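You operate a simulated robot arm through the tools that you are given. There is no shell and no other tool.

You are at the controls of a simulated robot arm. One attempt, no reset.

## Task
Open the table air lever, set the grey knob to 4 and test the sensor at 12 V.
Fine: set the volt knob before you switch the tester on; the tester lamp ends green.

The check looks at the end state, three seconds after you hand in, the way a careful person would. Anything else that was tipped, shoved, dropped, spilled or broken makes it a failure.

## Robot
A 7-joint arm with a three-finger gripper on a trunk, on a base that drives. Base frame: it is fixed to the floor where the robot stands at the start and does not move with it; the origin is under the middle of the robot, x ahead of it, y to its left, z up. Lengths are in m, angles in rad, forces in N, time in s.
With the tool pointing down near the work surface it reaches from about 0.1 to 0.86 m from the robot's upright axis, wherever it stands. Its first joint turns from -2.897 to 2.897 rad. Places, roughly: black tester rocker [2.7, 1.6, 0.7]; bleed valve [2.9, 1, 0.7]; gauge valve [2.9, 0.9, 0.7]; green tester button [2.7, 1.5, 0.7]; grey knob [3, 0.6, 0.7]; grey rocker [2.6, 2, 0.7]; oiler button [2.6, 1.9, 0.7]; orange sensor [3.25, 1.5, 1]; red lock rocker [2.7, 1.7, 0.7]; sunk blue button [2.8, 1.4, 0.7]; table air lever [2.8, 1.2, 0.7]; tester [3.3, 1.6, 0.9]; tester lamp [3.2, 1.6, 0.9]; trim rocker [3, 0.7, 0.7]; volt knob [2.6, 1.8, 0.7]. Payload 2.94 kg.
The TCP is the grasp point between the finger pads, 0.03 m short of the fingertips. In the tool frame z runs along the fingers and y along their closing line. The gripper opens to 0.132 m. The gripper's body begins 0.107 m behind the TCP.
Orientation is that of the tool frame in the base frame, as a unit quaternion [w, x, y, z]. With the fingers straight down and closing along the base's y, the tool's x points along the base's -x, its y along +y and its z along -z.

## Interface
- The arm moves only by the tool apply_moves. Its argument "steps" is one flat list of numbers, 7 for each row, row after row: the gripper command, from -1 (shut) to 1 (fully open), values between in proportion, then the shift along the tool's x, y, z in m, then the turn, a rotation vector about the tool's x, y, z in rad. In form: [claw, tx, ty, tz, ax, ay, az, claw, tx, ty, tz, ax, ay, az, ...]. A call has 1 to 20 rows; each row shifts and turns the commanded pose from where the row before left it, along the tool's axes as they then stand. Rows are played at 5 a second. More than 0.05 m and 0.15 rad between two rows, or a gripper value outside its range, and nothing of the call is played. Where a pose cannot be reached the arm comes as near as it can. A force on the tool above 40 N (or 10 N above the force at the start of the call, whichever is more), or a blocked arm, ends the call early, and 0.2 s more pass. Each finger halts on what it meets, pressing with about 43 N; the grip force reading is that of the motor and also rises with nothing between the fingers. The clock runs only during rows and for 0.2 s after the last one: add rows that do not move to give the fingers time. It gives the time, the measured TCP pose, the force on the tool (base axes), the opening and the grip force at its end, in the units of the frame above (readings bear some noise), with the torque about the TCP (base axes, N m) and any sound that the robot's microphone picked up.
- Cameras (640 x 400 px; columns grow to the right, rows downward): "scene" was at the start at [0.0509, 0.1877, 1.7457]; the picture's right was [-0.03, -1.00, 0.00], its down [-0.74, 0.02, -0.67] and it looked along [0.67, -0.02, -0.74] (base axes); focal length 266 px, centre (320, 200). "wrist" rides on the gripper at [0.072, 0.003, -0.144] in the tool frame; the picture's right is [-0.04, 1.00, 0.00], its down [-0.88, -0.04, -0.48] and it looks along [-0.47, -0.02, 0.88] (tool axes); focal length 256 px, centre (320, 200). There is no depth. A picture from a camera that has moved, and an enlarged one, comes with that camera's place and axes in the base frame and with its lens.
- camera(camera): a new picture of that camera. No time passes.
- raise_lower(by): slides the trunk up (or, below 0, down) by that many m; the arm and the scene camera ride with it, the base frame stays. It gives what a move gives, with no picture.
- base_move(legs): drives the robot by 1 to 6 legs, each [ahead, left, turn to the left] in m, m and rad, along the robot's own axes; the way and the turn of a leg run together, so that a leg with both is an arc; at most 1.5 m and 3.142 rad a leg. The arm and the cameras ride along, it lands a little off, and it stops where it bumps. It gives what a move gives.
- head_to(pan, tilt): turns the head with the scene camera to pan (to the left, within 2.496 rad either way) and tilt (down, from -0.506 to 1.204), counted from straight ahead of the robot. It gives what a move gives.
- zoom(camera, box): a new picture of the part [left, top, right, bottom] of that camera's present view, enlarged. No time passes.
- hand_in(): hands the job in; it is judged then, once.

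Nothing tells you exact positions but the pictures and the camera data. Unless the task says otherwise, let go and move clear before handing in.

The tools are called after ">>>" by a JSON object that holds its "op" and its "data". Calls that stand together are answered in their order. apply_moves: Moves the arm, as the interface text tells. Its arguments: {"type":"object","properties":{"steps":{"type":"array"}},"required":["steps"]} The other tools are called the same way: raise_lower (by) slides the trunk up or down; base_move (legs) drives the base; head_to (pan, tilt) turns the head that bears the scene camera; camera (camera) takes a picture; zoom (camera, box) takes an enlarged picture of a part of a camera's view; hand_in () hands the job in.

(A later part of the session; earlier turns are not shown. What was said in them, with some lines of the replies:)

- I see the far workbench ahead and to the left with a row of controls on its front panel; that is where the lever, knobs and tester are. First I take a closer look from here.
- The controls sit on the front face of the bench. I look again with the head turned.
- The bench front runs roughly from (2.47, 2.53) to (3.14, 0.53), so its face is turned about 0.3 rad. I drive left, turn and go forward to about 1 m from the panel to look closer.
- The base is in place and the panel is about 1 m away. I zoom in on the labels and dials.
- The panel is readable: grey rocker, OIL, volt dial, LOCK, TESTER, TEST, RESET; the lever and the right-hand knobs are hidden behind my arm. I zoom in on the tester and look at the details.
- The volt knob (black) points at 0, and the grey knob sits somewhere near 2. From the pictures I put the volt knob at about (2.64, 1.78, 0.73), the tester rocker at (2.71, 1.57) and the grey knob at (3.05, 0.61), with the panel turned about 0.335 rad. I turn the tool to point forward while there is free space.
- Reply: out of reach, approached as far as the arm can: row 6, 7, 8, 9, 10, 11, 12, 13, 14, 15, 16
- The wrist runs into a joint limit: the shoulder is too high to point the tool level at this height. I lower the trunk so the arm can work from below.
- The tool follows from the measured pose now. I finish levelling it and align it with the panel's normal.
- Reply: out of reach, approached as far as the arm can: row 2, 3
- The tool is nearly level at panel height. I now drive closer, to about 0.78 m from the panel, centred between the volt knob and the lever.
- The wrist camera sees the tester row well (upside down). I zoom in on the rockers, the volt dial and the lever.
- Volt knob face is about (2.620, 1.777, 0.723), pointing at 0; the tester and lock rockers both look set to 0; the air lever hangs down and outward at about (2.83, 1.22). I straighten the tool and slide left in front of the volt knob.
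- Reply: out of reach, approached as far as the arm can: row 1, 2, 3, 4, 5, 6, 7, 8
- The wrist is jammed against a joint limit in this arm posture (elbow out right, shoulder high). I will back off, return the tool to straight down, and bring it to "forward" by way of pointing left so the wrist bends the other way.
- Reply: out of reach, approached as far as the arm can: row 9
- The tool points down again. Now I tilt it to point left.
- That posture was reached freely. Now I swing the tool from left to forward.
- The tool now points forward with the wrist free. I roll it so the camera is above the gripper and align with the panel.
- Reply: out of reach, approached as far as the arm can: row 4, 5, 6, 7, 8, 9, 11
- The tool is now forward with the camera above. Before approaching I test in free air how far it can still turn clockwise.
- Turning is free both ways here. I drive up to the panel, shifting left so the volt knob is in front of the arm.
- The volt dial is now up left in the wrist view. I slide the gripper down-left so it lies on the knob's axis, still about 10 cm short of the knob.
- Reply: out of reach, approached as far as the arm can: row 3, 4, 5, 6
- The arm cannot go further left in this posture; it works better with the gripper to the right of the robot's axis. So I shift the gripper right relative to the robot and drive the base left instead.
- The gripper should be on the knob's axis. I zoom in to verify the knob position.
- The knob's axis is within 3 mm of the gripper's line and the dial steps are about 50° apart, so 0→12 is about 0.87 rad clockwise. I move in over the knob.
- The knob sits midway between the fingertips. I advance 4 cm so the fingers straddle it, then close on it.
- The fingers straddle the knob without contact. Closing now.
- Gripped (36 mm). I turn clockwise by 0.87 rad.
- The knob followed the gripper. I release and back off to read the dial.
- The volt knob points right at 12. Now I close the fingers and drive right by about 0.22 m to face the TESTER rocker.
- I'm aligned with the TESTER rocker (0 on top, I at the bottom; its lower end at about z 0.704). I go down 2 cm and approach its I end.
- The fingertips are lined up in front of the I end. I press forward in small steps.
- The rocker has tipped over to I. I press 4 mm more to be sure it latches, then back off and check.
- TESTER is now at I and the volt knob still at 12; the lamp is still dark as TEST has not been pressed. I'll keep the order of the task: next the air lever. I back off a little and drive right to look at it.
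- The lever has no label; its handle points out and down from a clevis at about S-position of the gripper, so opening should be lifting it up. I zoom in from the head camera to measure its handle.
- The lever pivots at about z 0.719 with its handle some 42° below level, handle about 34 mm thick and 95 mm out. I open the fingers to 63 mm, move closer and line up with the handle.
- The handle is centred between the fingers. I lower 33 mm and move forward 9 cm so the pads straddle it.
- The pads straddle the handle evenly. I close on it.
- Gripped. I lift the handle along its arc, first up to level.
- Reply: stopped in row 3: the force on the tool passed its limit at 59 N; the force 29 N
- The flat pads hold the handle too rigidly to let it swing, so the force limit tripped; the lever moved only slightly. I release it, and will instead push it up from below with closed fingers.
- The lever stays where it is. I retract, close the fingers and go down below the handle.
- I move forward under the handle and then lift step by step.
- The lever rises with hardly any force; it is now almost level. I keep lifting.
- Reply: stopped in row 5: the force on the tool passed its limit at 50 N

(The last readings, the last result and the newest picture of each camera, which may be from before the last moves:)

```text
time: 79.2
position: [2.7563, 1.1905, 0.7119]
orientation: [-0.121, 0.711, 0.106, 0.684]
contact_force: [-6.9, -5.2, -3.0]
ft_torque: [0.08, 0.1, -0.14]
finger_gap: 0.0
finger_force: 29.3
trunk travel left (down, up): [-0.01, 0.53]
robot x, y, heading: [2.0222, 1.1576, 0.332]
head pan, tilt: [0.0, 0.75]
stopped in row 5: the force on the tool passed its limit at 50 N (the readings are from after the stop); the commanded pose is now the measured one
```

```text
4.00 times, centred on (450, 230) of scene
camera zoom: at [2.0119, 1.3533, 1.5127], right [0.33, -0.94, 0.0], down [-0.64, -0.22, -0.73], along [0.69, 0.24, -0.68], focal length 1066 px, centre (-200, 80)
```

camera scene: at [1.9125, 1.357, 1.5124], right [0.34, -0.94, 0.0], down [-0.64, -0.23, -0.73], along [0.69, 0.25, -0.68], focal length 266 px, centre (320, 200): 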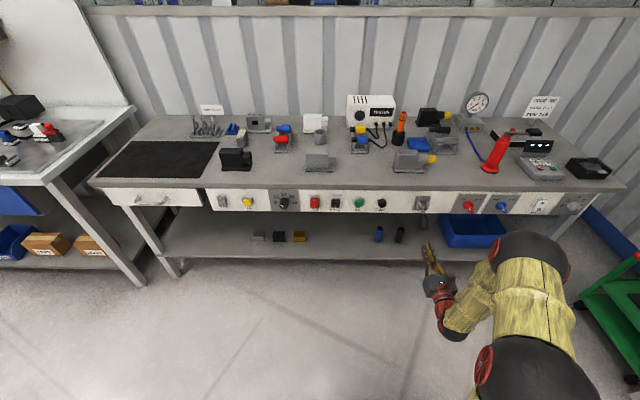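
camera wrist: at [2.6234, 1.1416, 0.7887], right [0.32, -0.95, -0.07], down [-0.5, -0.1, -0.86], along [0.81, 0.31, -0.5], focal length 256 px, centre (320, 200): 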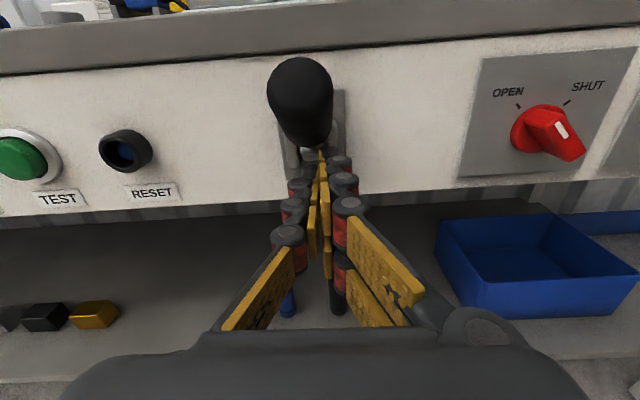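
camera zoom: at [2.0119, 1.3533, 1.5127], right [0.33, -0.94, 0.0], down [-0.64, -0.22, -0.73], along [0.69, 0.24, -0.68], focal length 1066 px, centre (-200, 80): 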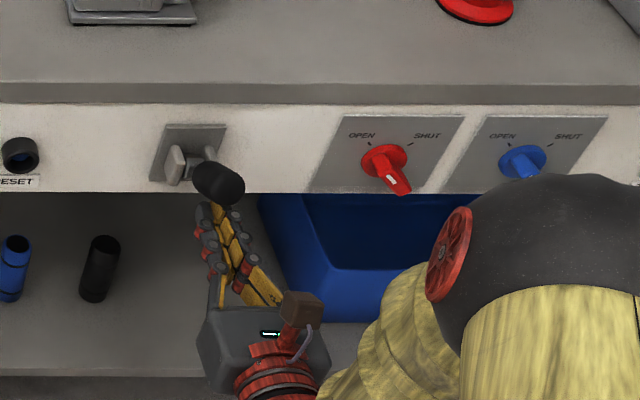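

The lever now points up and met firm resistance, likely its end stop. I lower slightly, withdraw and look.

>>> {"op": "apply_moves", "data": {"steps": [-1, -0.006, 0, 0, 0, 0, 0, -1, -0.004, 0, -0.03, 0, 0, 0, -1, 0, 0, -0.04, 0, 0, 0, -1, 0, 0, -0.03, 0, 0, 0, -1, 0, 0, 0, 0, 0, 0]}}

>>> {"op": "zoom", "data": {"camera": "wrist", "box": [220, 40, 420, 165]}}

>>> {"op": "zoom", "data": {"camera": "scene", "box": [390, 180, 470, 230]}}

>>> {"op": "zoom", "data": {"camera": "scene", "box": [350, 60, 640, 240]}}

```text
time: 80.4
position: [2.6618, 1.1596, 0.7076]
orientation: [-0.122, 0.71, 0.107, 0.685]
contact_force: [0.0, -0.1, -0.2]
ft_torque: [-0.01, 0.03, 0.04]
finger_gap: 0.0001
finger_force: 28.6
trunk travel left (down, up): [-0.01, 0.53]
robot x, y, heading: [2.0194, 1.1585, 0.332]
head pan, tilt: [0.0, 0.75]
```

```text
3.20 times, centred on (320, 102) of wrist
camera zoom: at [2.5292, 1.1104, 0.7829], right [0.32, -0.95, -0.07], down [-0.5, -0.1, -0.86], along [0.81, 0.31, -0.5], focal length 819 px, centre (320, 512)
```

zoom: 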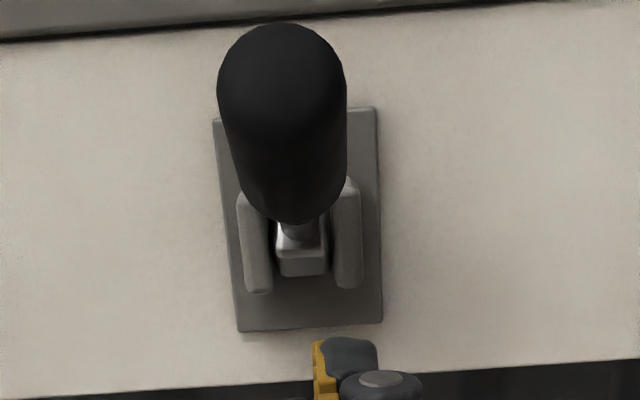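

```text
8.00 times, centred on (430, 205) of scene
camera zoom: at [2.0117, 1.3537, 1.5124], right [0.33, -0.94, 0.0], down [-0.64, -0.22, -0.73], along [0.69, 0.24, -0.68], focal length 2131 px, centre (-560, 160)
```

zoom: 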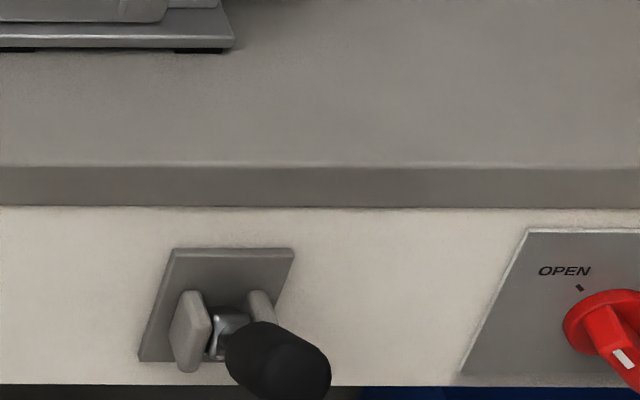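

```text
2.21 times, centred on (495, 150) of scene
camera zoom: at [2.0117, 1.3537, 1.5124], right [0.33, -0.94, 0.0], down [-0.64, -0.22, -0.73], along [0.69, 0.24, -0.68], focal length 588 px, centre (-66, 310)
```

zoom: 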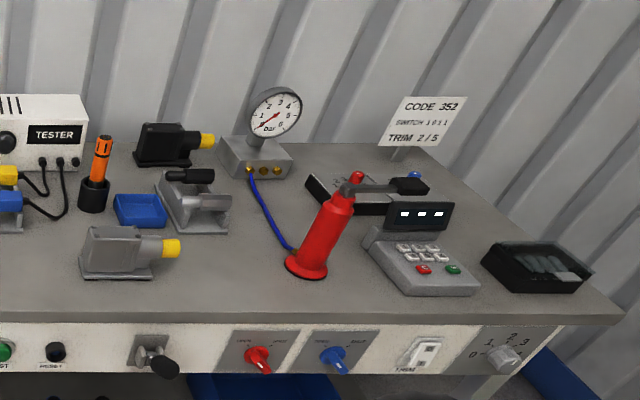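

The lever stays up by itself at about +35°. To be sure it is at its stop, I push it once more from below, further out on the handle.

>>> {"op": "apply_moves", "data": {"steps": [-1, 0, 0, 0.03, 0, 0.031, 0, -1, 0, 0, 0.03, 0, 0, 0, -1, 0, 0, 0.027, 0, 0, 0, -1, 0.012, 0, 0, 0, 0, 0, -1, 0.008, 0, 0, 0, 0, 0, -1, 0.006, 0, 0, 0, 0, 0, -1, 0.006, 0, 0, 0, 0, 0, -1, 0.006, 0, 0, 0, 0, 0, -1, 0.006, 0, 0, 0, 0, 0]}}

>>> {"op": "camera", "data": {"camera": "wrist"}}

>>> {"op": "zoom", "data": {"camera": "scene", "box": [390, 180, 470, 230]}}

```text
time: 82.0
position: [2.7405, 1.1843, 0.7234]
orientation: [-0.122, 0.708, 0.102, 0.689]
contact_force: [-1.9, -2.0, -2.8]
ft_torque: [0.03, -0.23, 0.13]
finger_gap: 0.0
finger_force: 28.5
trunk travel left (down, up): [-0.01, 0.53]
robot x, y, heading: [2.0219, 1.1582, 0.329]
head pan, tilt: [0.0, 0.75]
stopped in row 7: the force on the tool passed its limit at 48 N (the readings are from after the stop); the commanded pose is now the measured one
```

```text
taken
camera wrist: at [2.6061, 1.1352, 0.8], right [0.31, -0.95, -0.08], down [-0.49, -0.09, -0.87], along [0.81, 0.31, -0.49], focal length 256 px, centre (320, 200)
```

wrist: 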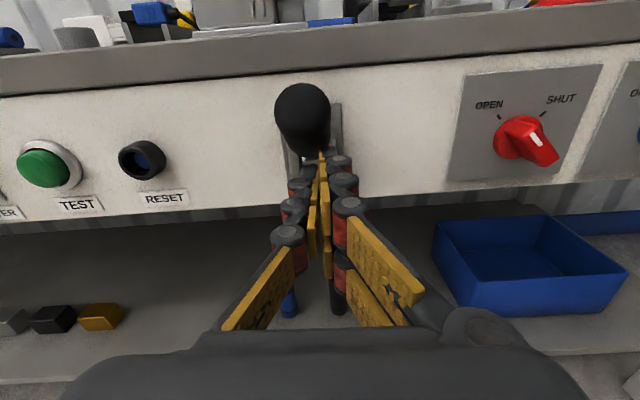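

```text
8.00 times, centred on (430, 205) of scene
camera zoom: at [2.0121, 1.3531, 1.5127], right [0.33, -0.95, 0.0], down [-0.64, -0.22, -0.73], along [0.69, 0.24, -0.68], focal length 2131 px, centre (-560, 160)
```

zoom: 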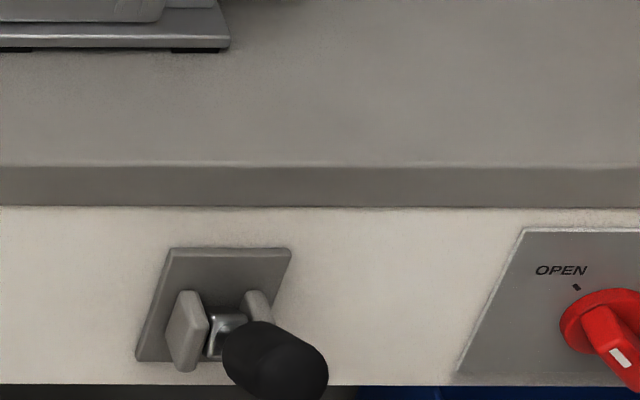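

The lever doesn't move any further under 48 N, so it is at its upper stop: open. I withdraw and drive right to the grey knob.

>>> {"op": "apply_moves", "data": {"steps": [-1, -0.01, 0, 0, 0, 0, 0, -1, 0, 0, -0.03, 0, 0, 0, -1, 0, 0, -0.04, 0, 0, 0, -1, 0, 0, -0.03, 0, 0, 0, -1, 0, 0, 0, 0, 0, 0]}}

>>> {"op": "base_move", "data": {"legs": [[-0.1, 0, 0.008], [0, -0.6, 0]]}}

>>> {"op": "camera", "data": {"camera": "wrist"}}

>>> {"op": "camera", "data": {"camera": "scene"}}

```text
time: 83.2
position: [2.6427, 1.1548, 0.7193]
orientation: [-0.123, 0.706, 0.103, 0.689]
contact_force: [0.3, 0.7, -0.8]
ft_torque: [0.04, 0.0, 0.0]
finger_gap: 0.0002
finger_force: 28.3
trunk travel left (down, up): [-0.01, 0.53]
robot x, y, heading: [2.0191, 1.1568, 0.329]
head pan, tilt: [0.0, 0.75]
```

```text
time: 87.3
position: [2.7501, 0.5584, 0.7186]
orientation: [-0.125, 0.706, 0.105, 0.689]
contact_force: [0.4, 0.0, 0.6]
ft_torque: [-0.03, -0.02, -0.02]
finger_gap: 0.0
finger_force: 28.6
trunk travel left (down, up): [-0.01, 0.53]
robot x, y, heading: [2.1286, 0.557, 0.343]
head pan, tilt: [0.0, 0.75]
```

```text
taken
camera wrist: at [2.6169, 0.5083, 0.7932], right [0.32, -0.94, -0.07], down [-0.49, -0.1, -0.87], along [0.81, 0.31, -0.49], focal length 256 px, centre (320, 200)
```

wrist: 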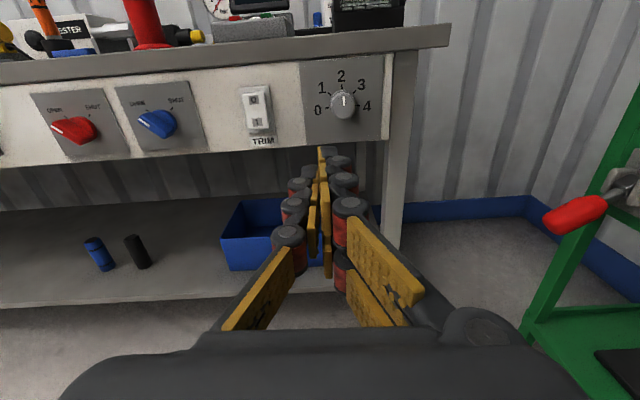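

```text
taken
camera scene: at [2.1161, 0.7537, 1.5124], right [0.33, -0.94, 0.0], down [-0.64, -0.23, -0.73], along [0.69, 0.24, -0.68], focal length 266 px, centre (320, 200)
```

scene: 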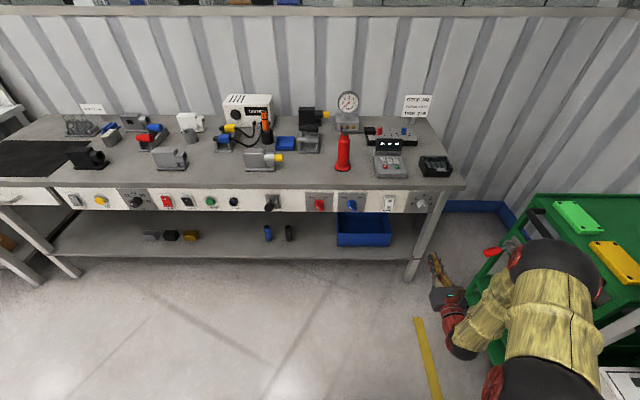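

The grey knob is ahead at the bench's right end; the cart with its red handle is to the right, with about 20 cm clearance. I zoom in on the knob.

>>> {"op": "zoom", "data": {"camera": "wrist", "box": [290, 50, 400, 119]}}

>>> {"op": "zoom", "data": {"camera": "scene", "box": [380, 175, 460, 225]}}

>>> {"op": "zoom", "data": {"camera": "scene", "box": [50, 80, 310, 240]}}

```text
5.80 times, centred on (345, 84) of wrist
camera zoom: at [2.6169, 0.5083, 0.7932], right [0.32, -0.94, -0.07], down [-0.49, -0.1, -0.87], along [0.81, 0.31, -0.49], focal length 1484 px, centre (175, 870)
```

zoom: 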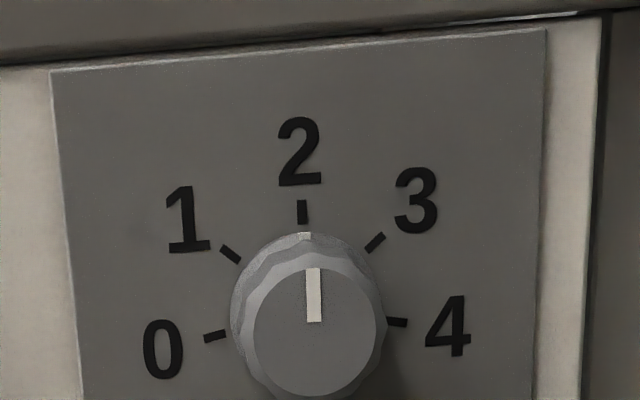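

```text
8.00 times, centred on (420, 200) of scene
camera zoom: at [2.1161, 0.7537, 1.5124], right [0.33, -0.94, 0.0], down [-0.64, -0.23, -0.73], along [0.69, 0.24, -0.68], focal length 2131 px, centre (-480, 200)
```

zoom: 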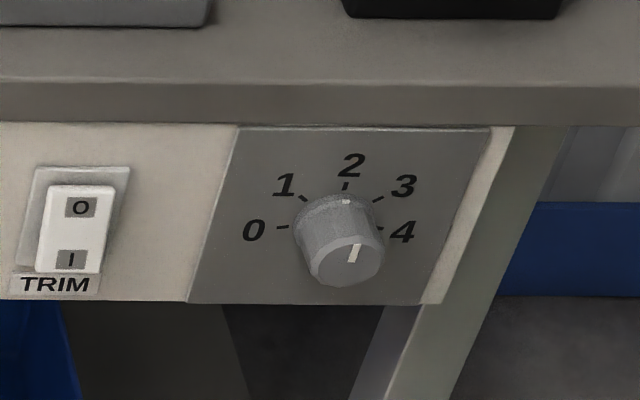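

```text
2.46 times, centred on (180, 160) of scene
camera zoom: at [2.1161, 0.7537, 1.5124], right [0.33, -0.94, 0.0], down [-0.64, -0.23, -0.73], along [0.69, 0.24, -0.68], focal length 656 px, centre (665, 298)
```

zoom: 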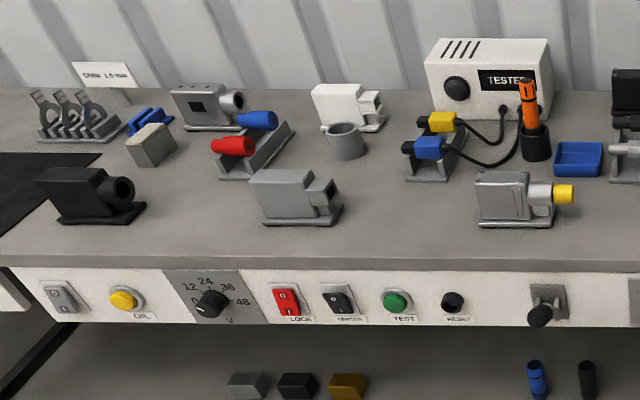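

The grey knob points at 2; the steps are about 51°, so 4 needs about 1.78 rad clockwise. I drive closer, open the fingers and pre-roll the gripper counter-clockwise so that it has the full turn available.

>>> {"op": "base_move", "data": {"legs": [[0.13, -0.043, -0.006]]}}

>>> {"op": "apply_moves", "data": {"steps": [0.1, 0, 0, 0, 0, 0.019, -0.1, 0.1, 0, 0, 0, 0, 0, -0.15, 0.1, 0, 0, 0, 0, 0, -0.15, 0.1, 0, 0, 0, 0, 0, -0.15, 0.1, 0, 0, 0, 0, 0, -0.15, 0.1, 0, 0, 0, 0, 0, -0.15, 0.1, 0, 0, 0, 0, 0, -0.15, 0.1, 0, 0, 0, 0, 0, -0.15, 0.1, 0, 0, 0, 0, 0, -0.1, 0.1, 0, 0, 0, 0, 0, 0]}}

>>> {"op": "camera", "data": {"camera": "wrist"}}

>>> {"op": "camera", "data": {"camera": "scene"}}

```text
time: 88.6
position: [2.8863, 0.5575, 0.7203]
orientation: [-0.123, 0.706, 0.103, 0.689]
contact_force: [-0.2, 0.2, -0.1]
ft_torque: [0.02, -0.01, -0.03]
finger_gap: 0.0
finger_force: 28.4
trunk travel left (down, up): [-0.01, 0.53]
robot x, y, heading: [2.2645, 0.5583, 0.331]
head pan, tilt: [0.0, 0.75]
```

```text
time: 90.8
position: [2.888, 0.5566, 0.7188]
orientation: [0.307, 0.508, 0.492, 0.637]
contact_force: [-0.4, 0.6, -0.3]
ft_torque: [0.01, 0.01, 0.02]
finger_gap: 0.0725
finger_force: 0.0
trunk travel left (down, up): [-0.01, 0.53]
robot x, y, heading: [2.2671, 0.557, 0.335]
head pan, tilt: [0.0, 0.75]
```

```text
taken
camera wrist: at [2.7296, 0.5756, 0.7463], right [0.12, -0.36, 0.92], down [-0.2, -0.92, -0.34], along [0.97, -0.14, -0.18], focal length 256 px, centre (320, 200)
```

wrist: 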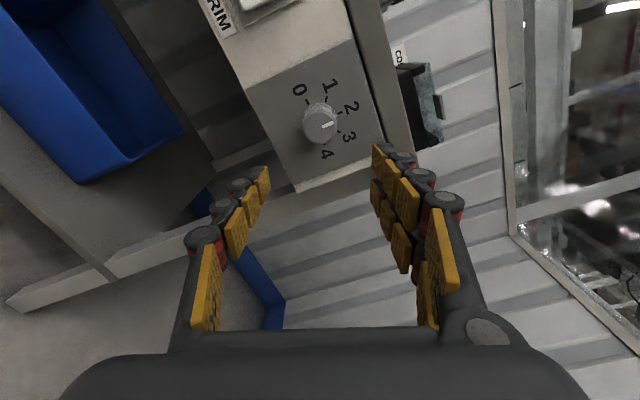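

```text
taken
camera scene: at [2.2542, 0.7561, 1.5124], right [0.33, -0.94, 0.0], down [-0.64, -0.22, -0.73], along [0.69, 0.24, -0.68], focal length 266 px, centre (320, 200)
```

scene: 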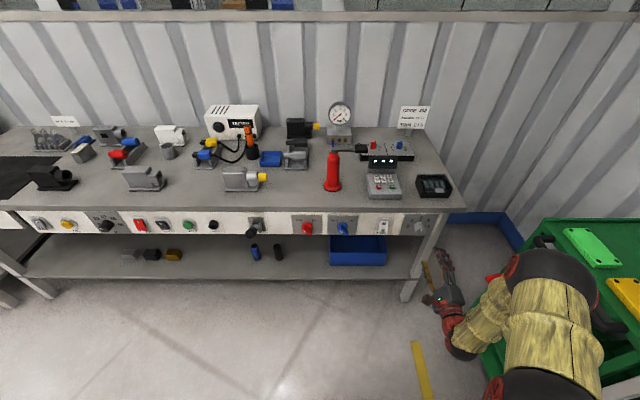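

The gripper is rolled and open, roughly on the knob's axis. I zoom in again to refine the axis before moving in.

>>> {"op": "zoom", "data": {"camera": "wrist", "box": [250, 60, 410, 160]}}

>>> {"op": "zoom", "data": {"camera": "scene", "box": [380, 200, 480, 262]}}

```text
4.00 times, centred on (330, 110) of wrist
camera zoom: at [2.7296, 0.5756, 0.7463], right [0.12, -0.36, 0.92], down [-0.2, -0.92, -0.34], along [0.97, -0.14, -0.18], focal length 1024 px, centre (280, 560)
```

zoom: 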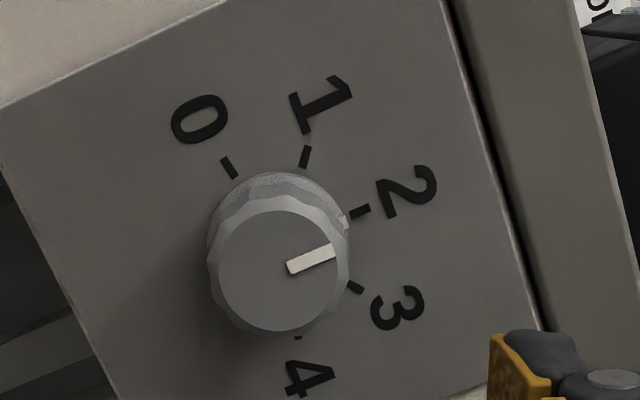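

```text
6.40 times, centred on (430, 231) of scene
camera zoom: at [2.2542, 0.7561, 1.5124], right [0.33, -0.94, 0.0], down [-0.64, -0.22, -0.73], along [0.69, 0.24, -0.68], focal length 1705 px, centre (-384, 2)
```

zoom: 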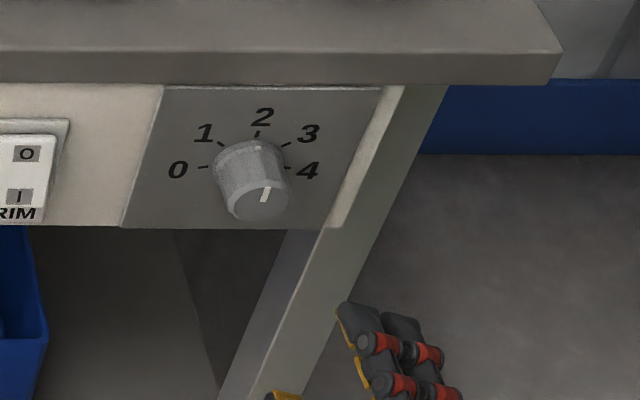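

Knob face at about z 0.720, 8 mm left of the gripper's line. I correct that and move in 10 cm.

>>> {"op": "apply_moves", "data": {"steps": [0.1, 0.0083, -0.002, 0.02, 0, 0, 0, 0.1, 0, 0, 0.03, 0, 0, 0, 0.1, 0, 0, 0.03, 0, 0, 0, 0.1, 0, 0, 0.02, 0, 0, 0, 0.1, 0, 0, 0, 0, 0, 0]}}

>>> {"op": "camera", "data": {"camera": "wrist"}}

>>> {"op": "zoom", "data": {"camera": "scene", "box": [380, 195, 500, 270]}}

```text
time: 92.0
position: [2.9803, 0.5975, 0.7194]
orientation: [0.308, 0.508, 0.492, 0.637]
contact_force: [0.3, -0.1, 0.6]
ft_torque: [0.01, -0.01, 0.0]
finger_gap: 0.0724
finger_force: 0.1
trunk travel left (down, up): [-0.01, 0.53]
robot x, y, heading: [2.2617, 0.5572, 0.334]
head pan, tilt: [0.0, 0.75]
```

```text
taken
camera wrist: at [2.8218, 0.6157, 0.7473], right [0.12, -0.37, 0.92], down [-0.2, -0.92, -0.34], along [0.97, -0.14, -0.18], focal length 256 px, centre (320, 200)
```

wrist: 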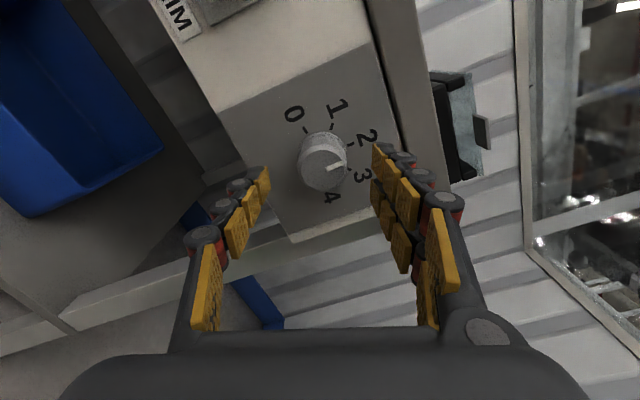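

```text
5.33 times, centred on (440, 232) of scene
camera zoom: at [2.2543, 0.7562, 1.5124], right [0.33, -0.94, 0.0], down [-0.64, -0.22, -0.73], along [0.69, 0.24, -0.68], focal length 1421 px, centre (-320, 27)
```

zoom: 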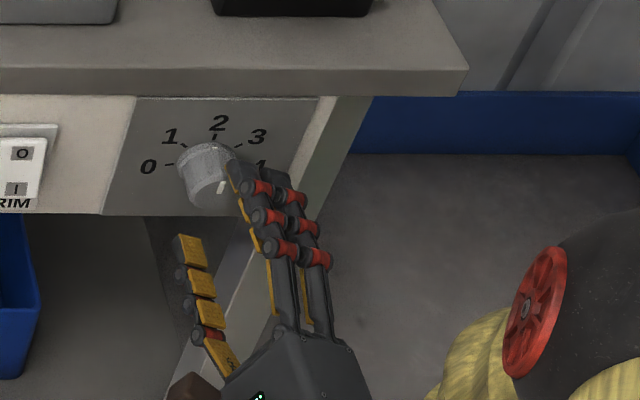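

The knob is centred between the fingertips. I go in another 3.5 cm.

>>> {"op": "apply_moves", "data": {"steps": [0.1, 0, 0, 0.015, 0, 0, 0, 0.1, 0, 0, 0.012, 0, 0, 0, 0.1, 0, 0, 0.008, 0, 0, 0, 0.1, 0, 0, 0, 0, 0, 0]}}

>>> {"op": "camera", "data": {"camera": "wrist"}}

>>> {"op": "zoom", "data": {"camera": "scene", "box": [380, 195, 500, 270]}}

```text
time: 93.0
position: [3.0131, 0.6077, 0.7194]
orientation: [0.305, 0.508, 0.493, 0.637]
contact_force: [-0.1, 0.2, -0.2]
ft_torque: [0.02, 0.0, 0.0]
finger_gap: 0.0725
finger_force: 0.2
trunk travel left (down, up): [-0.01, 0.53]
robot x, y, heading: [2.2611, 0.5625, 0.338]
head pan, tilt: [0.0, 0.75]
```

```text
taken
camera wrist: at [2.8548, 0.6264, 0.7469], right [0.12, -0.37, 0.92], down [-0.2, -0.92, -0.34], along [0.97, -0.14, -0.18], focal length 256 px, centre (320, 200)
```

wrist: 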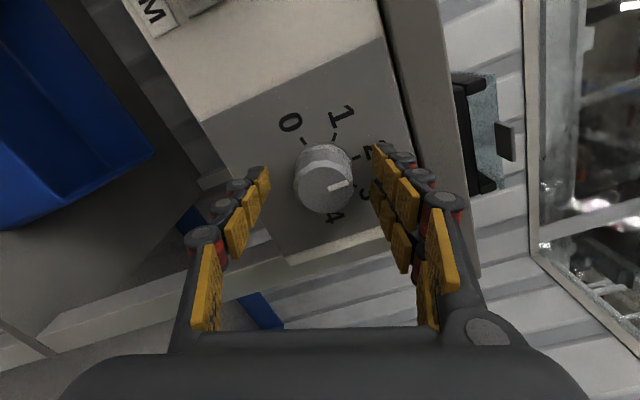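

```text
5.33 times, centred on (440, 232) of scene
camera zoom: at [2.2543, 0.7562, 1.5124], right [0.33, -0.94, 0.0], down [-0.64, -0.22, -0.73], along [0.69, 0.24, -0.68], focal length 1421 px, centre (-320, 27)
```

zoom: 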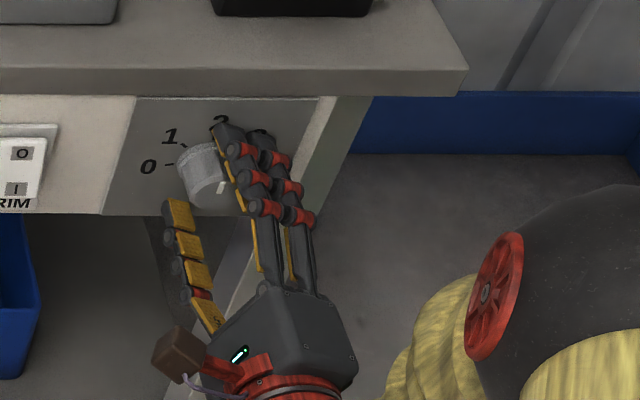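

The fingers straddle the knob. Closing.

>>> {"op": "apply_moves", "data": {"steps": [-0.6, 0, 0, 0, 0, 0, 0, -0.6, 0, 0, 0, 0, 0, 0, -0.6, 0, 0, 0, 0, 0, 0, -0.6, 0, 0, 0, 0, 0, 0, -0.6, 0, 0, 0, 0, 0, 0]}}

>>> {"op": "camera", "data": {"camera": "wrist"}}

```text
time: 94.2
position: [3.0132, 0.6074, 0.7213]
orientation: [0.308, 0.507, 0.491, 0.638]
contact_force: [1.2, -2.6, 9.6]
ft_torque: [0.17, -0.32, 0.17]
finger_gap: 0.0368
finger_force: 40.6
trunk travel left (down, up): [-0.01, 0.53]
robot x, y, heading: [2.2649, 0.5581, 0.336]
head pan, tilt: [0.0, 0.75]
```

```text
taken
camera wrist: at [2.855, 0.6259, 0.7483], right [0.12, -0.37, 0.92], down [-0.19, -0.92, -0.34], along [0.97, -0.14, -0.18], focal length 256 px, centre (320, 200)
```

wrist: 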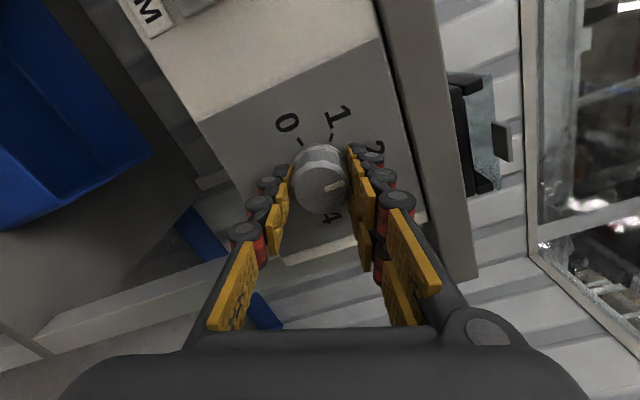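

Gripped. I ease the sideways load and turn clockwise by 1.77 rad.

>>> {"op": "apply_moves", "data": {"steps": [-0.6, 0, 0.0015, 0, 0, 0, 0, -0.6, 0, 0, 0, 0, 0, 0.136, -0.6, 0, 0, 0, 0, 0, 0.136, -0.6, 0, 0, 0, 0, 0, 0.136, -0.6, 0, 0, 0, 0, 0, 0.136, -0.6, 0, 0, 0, 0, 0, 0.136, -0.6, 0, 0, 0, 0, 0, 0.136, -0.6, 0, 0, 0, 0, 0, 0.136, -0.6, 0, 0, 0, 0, 0, 0.136, -0.6, 0, 0, 0, 0, 0, 0.136, -0.6, 0, 0, 0, 0, 0, 0.136, -0.6, 0, 0, 0, 0, 0, 0.136, -0.6, 0, 0, 0, 0, 0, 0.136, -0.6, 0, 0, 0, 0, 0, 0.136, -0.6, 0, 0, 0, 0, 0, 0]}}

>>> {"op": "camera", "data": {"camera": "wrist"}}

>>> {"op": "zoom", "data": {"camera": "scene", "box": [380, 195, 500, 270]}}

```text
time: 97.4
position: [3.0119, 0.6081, 0.7207]
orientation: [-0.299, 0.703, -0.081, 0.64]
contact_force: [-1.9, 13.4, 3.5]
ft_torque: [-0.36, -0.15, 0.54]
finger_gap: 0.0366
finger_force: 44.9
trunk travel left (down, up): [-0.01, 0.53]
robot x, y, heading: [2.2683, 0.5623, 0.333]
head pan, tilt: [0.0, 0.75]
```

```text
taken
camera wrist: at [2.8886, 0.5253, 0.7808], right [0.26, -0.79, -0.56], down [-0.61, 0.32, -0.73], along [0.75, 0.53, -0.39], focal length 256 px, centre (320, 200)
```

wrist: 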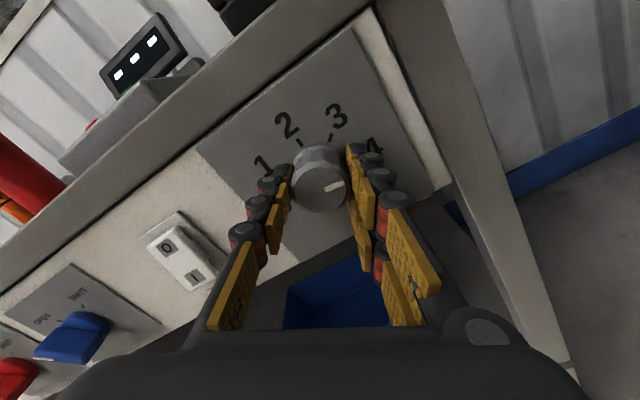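

```text
5.33 times, centred on (440, 232) of scene
camera zoom: at [2.2538, 0.7571, 1.5122], right [0.33, -0.94, 0.0], down [-0.64, -0.22, -0.73], along [0.69, 0.24, -0.68], focal length 1421 px, centre (-320, 27)
```

zoom: 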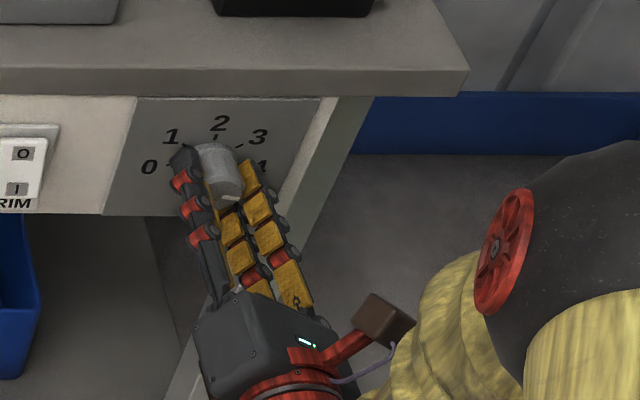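

The knob turned with the gripper. I release, back off and read the dial.

>>> {"op": "apply_moves", "data": {"steps": [0.1, 0, 0, 0, 0, 0, 0, 0.1, 0, 0, 0, 0, 0, 0, 0.1, 0, 0, 0, 0, 0, 0, 0.1, 0, 0, 0, 0, 0, 0, 0.1, 0, 0, -0.03, 0, 0, 0, 0.1, 0, 0, -0.03, 0, 0, 0, 0.1, 0, 0, -0.03, 0, 0, 0, 0.1, 0, 0, 0, 0, 0, -0.15, 0.1, 0, 0, 0, 0, 0, -0.15, 0.1, 0, 0, 0, 0, 0, -0.15, 0.1, 0, 0, 0, 0, 0, -0.12, 0.1, 0, 0, 0, 0, 0, 0]}}

>>> {"op": "zoom", "data": {"camera": "wrist", "box": [220, 60, 420, 185]}}

>>> {"op": "zoom", "data": {"camera": "scene", "box": [380, 200, 480, 262]}}

```text
time: 100.0
position: [2.9269, 0.5799, 0.7205]
orientation: [-0.105, 0.697, 0.121, 0.699]
contact_force: [-0.8, -0.5, 0.1]
ft_torque: [-0.03, -0.03, -0.01]
finger_gap: 0.0725
finger_force: 0.0
trunk travel left (down, up): [-0.01, 0.53]
robot x, y, heading: [2.2662, 0.5561, 0.333]
head pan, tilt: [0.0, 0.75]
```

```text
3.20 times, centred on (320, 122) of wrist
camera zoom: at [2.7912, 0.5326, 0.7929], right [0.32, -0.95, -0.02], down [-0.46, -0.13, -0.88], along [0.83, 0.29, -0.48], focal length 819 px, centre (320, 448)
```

zoom: 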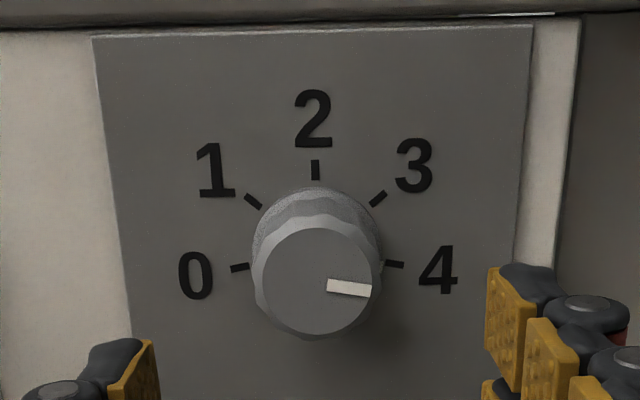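

```text
6.40 times, centred on (430, 231) of scene
camera zoom: at [2.2542, 0.7561, 1.5124], right [0.33, -0.94, 0.0], down [-0.64, -0.22, -0.73], along [0.69, 0.24, -0.68], focal length 1705 px, centre (-384, 2)
```

zoom: 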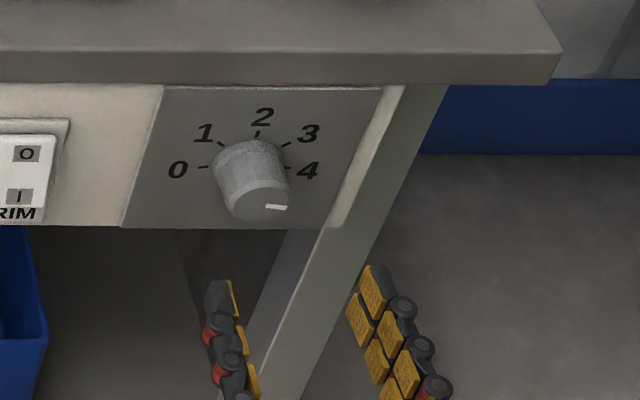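

The pointer is close to 4. I zoom in more to check the exact angle against the tick.

>>> {"op": "zoom", "data": {"camera": "wrist", "box": [288, 100, 352, 140]}}

>>> {"op": "zoom", "data": {"camera": "wrist", "box": [320, 120, 352, 140]}}

```text
10.00 times, centred on (320, 120) of wrist
camera zoom: at [2.7912, 0.5326, 0.7929], right [0.32, -0.95, -0.02], down [-0.46, -0.13, -0.88], along [0.83, 0.29, -0.48], focal length 2560 px, centre (320, 1000)
```

zoom: 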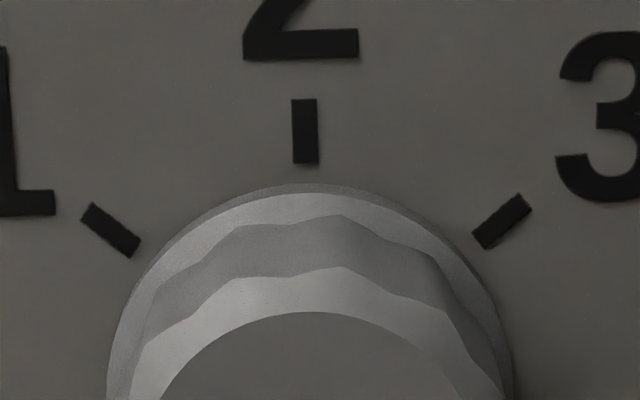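

```text
16.00 times, centred on (336, 130) of wrist
camera zoom: at [2.7912, 0.5326, 0.7929], right [0.32, -0.95, -0.02], down [-0.46, -0.13, -0.88], along [0.83, 0.29, -0.48], focal length 4096 px, centre (64, 1320)
```

zoom: 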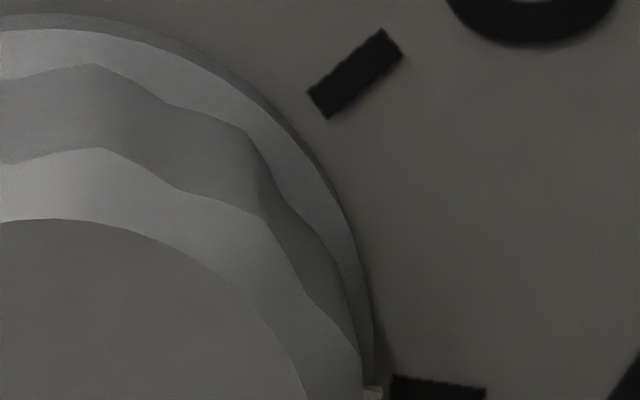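

>>> {"op": "zoom", "data": {"camera": "wrist", "box": [312, 134, 352, 159]}}

>>> {"op": "zoom", "data": {"camera": "wrist", "box": [284, 120, 356, 165]}}

```text
16.00 times, centred on (332, 146) of wrist
camera zoom: at [2.7912, 0.5326, 0.7929], right [0.32, -0.95, -0.02], down [-0.46, -0.13, -0.88], along [0.83, 0.29, -0.48], focal length 4096 px, centre (128, 1056)
```

zoom: 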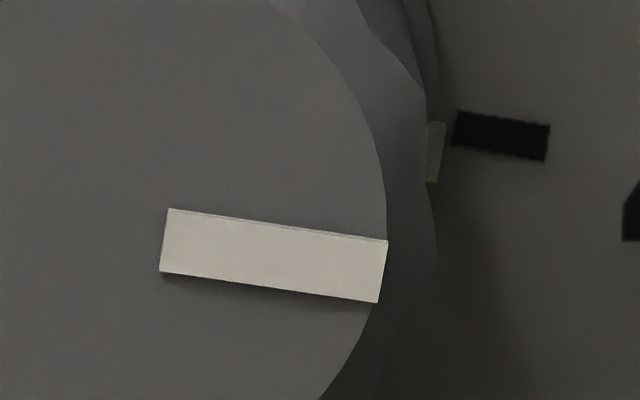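

```text
8.89 times, centred on (320, 142) of wrist
camera zoom: at [2.7912, 0.5326, 0.7929], right [0.32, -0.95, -0.02], down [-0.46, -0.13, -0.88], along [0.83, 0.29, -0.48], focal length 2276 px, centre (320, 711)
```

zoom: 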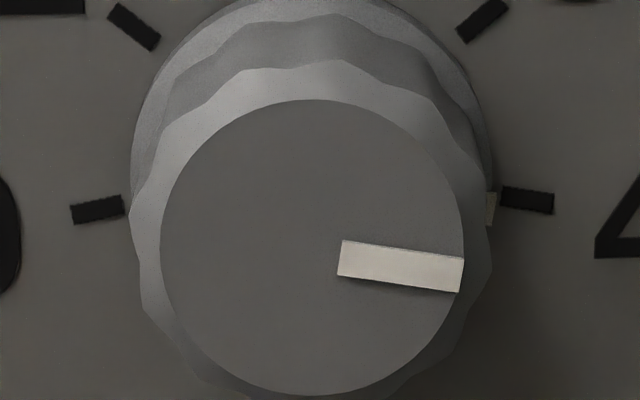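

The pointer is parallel to the 4 tick within about 1.5°, so the grey knob is at 4. Now I close the fingers, back off and drive left to the green TEST button.

>>> {"op": "apply_moves", "data": {"steps": [-1, 0, 0, -0.02, 0, 0, 0, -1, 0, 0, 0, 0, 0, 0, -1, 0, 0, 0, 0, 0, 0, -1, 0, 0, 0, 0, 0, 0, -1, 0, 0, 0, 0, 0, 0]}}

>>> {"op": "base_move", "data": {"legs": [[-0.11, 0, 0.005], [0, 0.91, 0]]}}

>>> {"op": "camera", "data": {"camera": "wrist"}}

>>> {"op": "camera", "data": {"camera": "scene"}}

```text
time: 101.2
position: [2.9085, 0.5726, 0.7212]
orientation: [-0.106, 0.697, 0.119, 0.699]
contact_force: [-0.2, 0.3, -0.6]
ft_torque: [-0.01, -0.03, 0.03]
finger_gap: 0.0001
finger_force: 11.7
trunk travel left (down, up): [-0.01, 0.53]
robot x, y, heading: [2.2646, 0.5601, 0.334]
head pan, tilt: [0.0, 0.75]
```

```text
time: 106.8
position: [2.4991, 1.4042, 0.7214]
orientation: [-0.107, 0.697, 0.122, 0.699]
contact_force: [-0.4, -0.9, -0.3]
ft_torque: [-0.03, 0.01, -0.03]
finger_gap: 0.0002
finger_force: 28.4
trunk travel left (down, up): [-0.01, 0.53]
robot x, y, heading: [1.8549, 1.3906, 0.333]
head pan, tilt: [0.0, 0.75]
```

```text
taken
camera wrist: at [2.3635, 1.3575, 0.7927], right [0.32, -0.95, -0.02], down [-0.46, -0.13, -0.88], along [0.83, 0.29, -0.48], focal length 256 px, centre (320, 200)
```

wrist: 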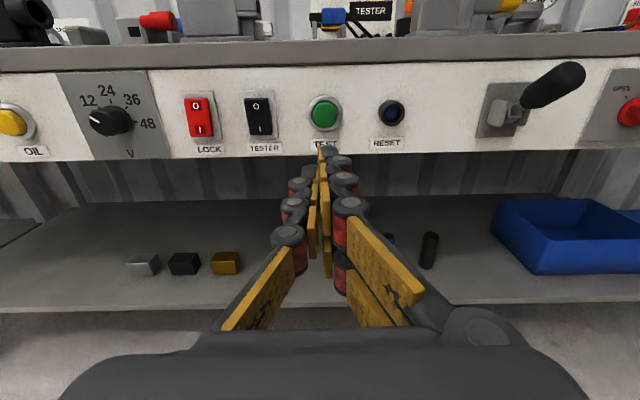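

```text
taken
camera scene: at [1.8451, 1.5861, 1.5124], right [0.33, -0.94, 0.0], down [-0.64, -0.23, -0.73], along [0.69, 0.24, -0.68], focal length 266 px, centre (320, 200)
```

scene: 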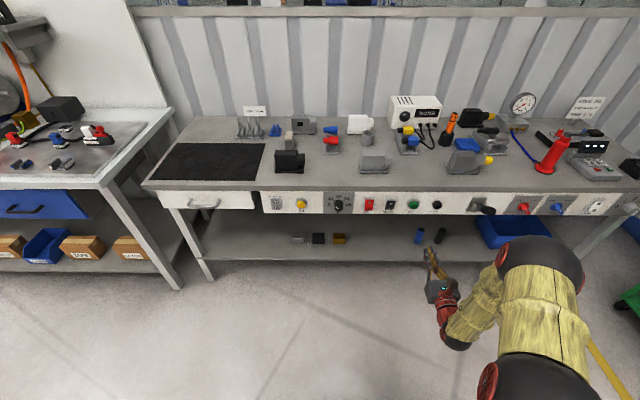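

TEST is straight ahead, and the lever, knobs and TESTER switch all look as I left them. I drive forward 12 cm and line up on the green button.

>>> {"op": "base_move", "data": {"legs": [[0.12, -0.007, 0]]}}

>>> {"op": "camera", "data": {"camera": "wrist"}}

>>> {"op": "zoom", "data": {"camera": "scene", "box": [370, 180, 530, 280]}}

```text
time: 108.1
position: [2.6149, 1.4366, 0.7218]
orientation: [-0.108, 0.697, 0.12, 0.699]
contact_force: [0.3, 0.7, 0.3]
ft_torque: [0.01, 0.0, -0.02]
finger_gap: 0.0
finger_force: 28.5
trunk travel left (down, up): [-0.01, 0.53]
robot x, y, heading: [1.9741, 1.4218, 0.338]
head pan, tilt: [0.0, 0.75]
```

```text
taken
camera wrist: at [2.4801, 1.3903, 0.7928], right [0.32, -0.95, -0.02], down [-0.46, -0.13, -0.88], along [0.83, 0.29, -0.48], focal length 256 px, centre (320, 200)
```

wrist: 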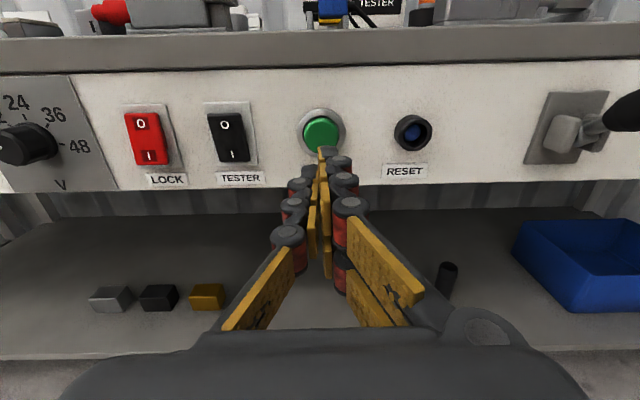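

```text
4.00 times, centred on (450, 230) of scene
camera zoom: at [1.9617, 1.6194, 1.5124], right [0.33, -0.94, 0.0], down [-0.64, -0.22, -0.73], along [0.69, 0.24, -0.68], focal length 1066 px, centre (-200, 80)
```

zoom: 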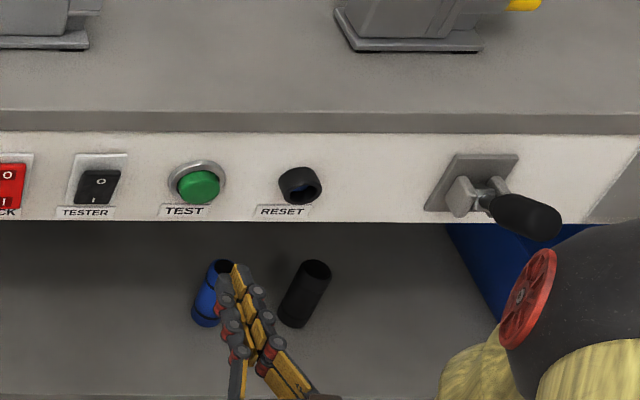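

Aligned with the button within 2 mm. I approach and press it in small steps.

>>> {"op": "apply_moves", "data": {"steps": [-1, 0, 0, 0.035, 0, 0, 0, -1, 0, 0, 0.035, 0, 0, 0, -1, 0, 0, 0.025, 0, 0, 0, -1, 0, 0, 0.008, 0, 0, 0, -1, 0, 0, 0.006, 0, 0, 0, -1, 0, 0, 0.004, 0, 0, 0, -1, 0, 0, 0, 0, 0, 0]}}

>>> {"op": "camera", "data": {"camera": "wrist"}}

>>> {"op": "zoom", "data": {"camera": "scene", "box": [350, 70, 550, 195]}}

```text
time: 109.5
position: [2.717, 1.4698, 0.7204]
orientation: [-0.106, 0.698, 0.119, 0.698]
contact_force: [-28.6, -7.4, 11.2]
ft_torque: [0.17, -0.3, 0.0]
finger_gap: 0.0059
finger_force: 28.3
trunk travel left (down, up): [-0.01, 0.53]
robot x, y, heading: [1.9761, 1.4202, 0.333]
head pan, tilt: [0.0, 0.75]
heard: click
stopped in row 6: the force on the tool passed its limit at 44 N (the readings are from after the stop); the commanded pose is now the measured one
```

```text
taken
camera wrist: at [2.5817, 1.4237, 0.7921], right [0.31, -0.95, -0.03], down [-0.46, -0.13, -0.88], along [0.83, 0.29, -0.48], focal length 256 px, centre (320, 200)
```

wrist: 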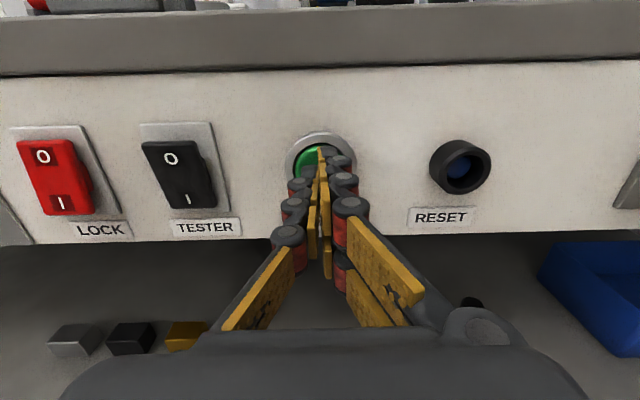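

```text
3.20 times, centred on (450, 132) of scene
camera zoom: at [1.9587, 1.6187, 1.5125], right [0.33, -0.94, 0.0], down [-0.64, -0.22, -0.73], along [0.69, 0.24, -0.68], focal length 853 px, centre (-96, 416)
```

zoom: 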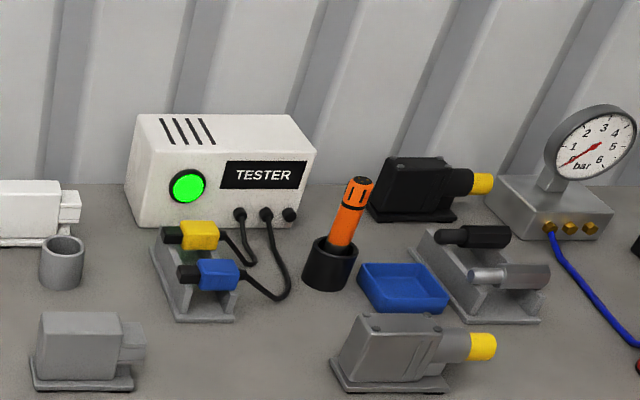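

A click, and the tester lamp is green. I withdraw and check that it stays green.

>>> {"op": "apply_moves", "data": {"steps": [-1, 0, 0, -0.02, 0, 0, 0, -1, 0, 0, -0.03, 0, 0, 0, -1, 0, 0, -0.04, 0, 0, 0, -1, 0, 0, -0.03, 0, 0, 0, -1, 0, 0, 0, 0, 0, 0]}}

>>> {"op": "base_move", "data": {"legs": [[-0.25, 0, 0]]}}

>>> {"op": "camera", "data": {"camera": "scene"}}

>>> {"op": "camera", "data": {"camera": "wrist"}}

>>> {"op": "zoom", "data": {"camera": "scene", "box": [320, 70, 520, 195]}}

>>> {"op": "zoom", "data": {"camera": "scene", "box": [230, 170, 390, 220]}}

>>> {"op": "zoom", "data": {"camera": "scene", "box": [390, 90, 640, 230]}}

```text
time: 110.7
position: [2.6064, 1.4322, 0.7197]
orientation: [-0.106, 0.698, 0.12, 0.698]
contact_force: [0.3, 0.4, 0.4]
ft_torque: [0.01, -0.03, 0.03]
finger_gap: 0.0
finger_force: 28.1
trunk travel left (down, up): [-0.01, 0.53]
robot x, y, heading: [1.9725, 1.4211, 0.337]
head pan, tilt: [0.0, 0.75]
```

```text
time: 112.5
position: [2.3705, 1.3506, 0.7199]
orientation: [-0.108, 0.698, 0.119, 0.698]
contact_force: [-0.6, 0.7, -0.5]
ft_torque: [0.02, 0.01, -0.01]
finger_gap: 0.0002
finger_force: 28.3
trunk travel left (down, up): [-0.01, 0.53]
robot x, y, heading: [1.7373, 1.3394, 0.337]
head pan, tilt: [0.0, 0.75]
```

```text
taken
camera scene: at [1.7257, 1.5372, 1.5124], right [0.33, -0.94, 0.0], down [-0.64, -0.22, -0.73], along [0.69, 0.24, -0.68], focal length 266 px, centre (320, 200)
```

scene: 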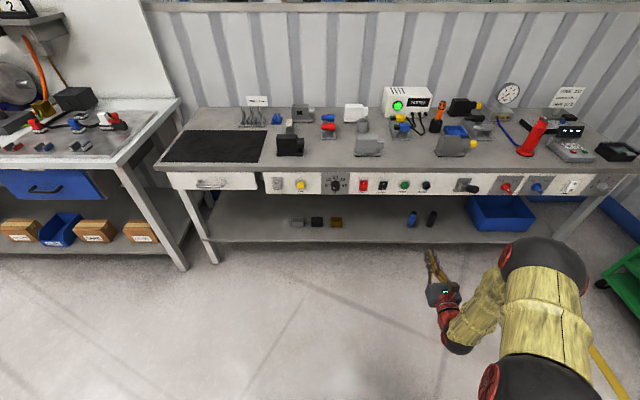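

```text
taken
camera wrist: at [2.2345, 1.3041, 0.792], right [0.31, -0.95, -0.03], down [-0.46, -0.13, -0.88], along [0.83, 0.29, -0.48], focal length 256 px, centre (320, 200)
```

wrist: 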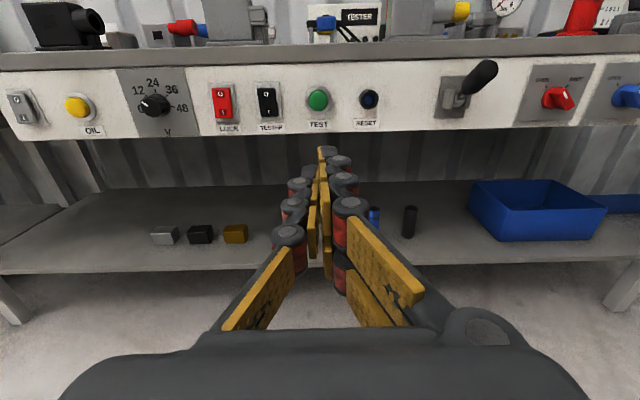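

```text
3.20 times, centred on (420, 132) of scene
camera zoom: at [1.7257, 1.5372, 1.5124], right [0.33, -0.94, 0.0], down [-0.64, -0.22, -0.73], along [0.69, 0.24, -0.68], focal length 853 px, centre (0, 416)
```

zoom: 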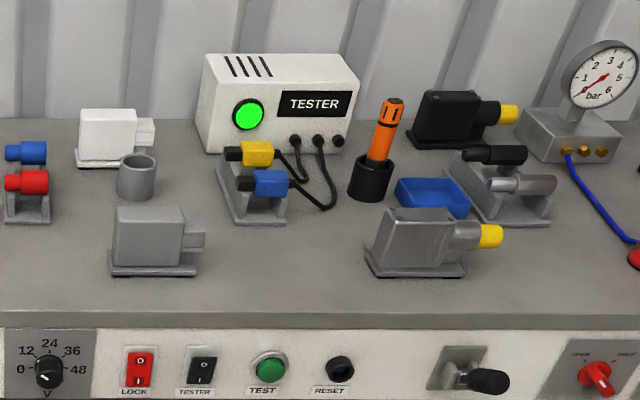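

```text
4.00 times, centred on (310, 195) of scene
camera zoom: at [1.7257, 1.5372, 1.5124], right [0.33, -0.94, 0.0], down [-0.64, -0.22, -0.73], along [0.69, 0.24, -0.68], focal length 1066 px, centre (360, 220)
```

zoom: 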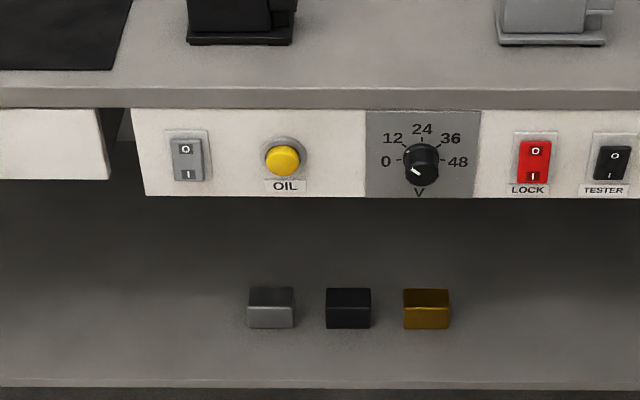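

```text
2.56 times, centred on (515, 160) of scene
camera zoom: at [1.7257, 1.5372, 1.5124], right [0.33, -0.94, 0.0], down [-0.64, -0.22, -0.73], along [0.69, 0.24, -0.68], focal length 682 px, centre (-179, 302)
```

zoom: 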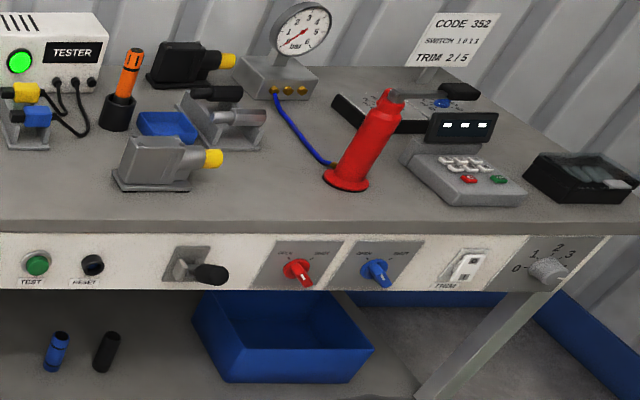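

The lamp stays green with TESTER at I and the volt knob at 12. The grey knob is at 4 and the air lever is up at its stop. Nothing else has moved and the arm is well clear, so I hand in.

>>> {"op": "hand_in", "data": {}}

```text
The job is handed in.
```

The job is handed in. In the last pictures everything is set as you asked:

- **Air lever:** it was down and is now up against its upper stop. Nothing marks which way is open, so I took up as open because it started down.
- **Grey knob:** it points at 4, within about 1.5° of the mark.
- **Sensor test:** I set the volt knob to 12 first, then switched the tester on and pressed TEST. The lamp turned green and was still green after I backed away.

My first try at the lever was with the gripper closed on it. That tripped the force limit at 59 N, so I let go and pushed it up from below instead. The lever looked undamaged, nothing else on the bench was moved, and the arm was clear before I handed in.
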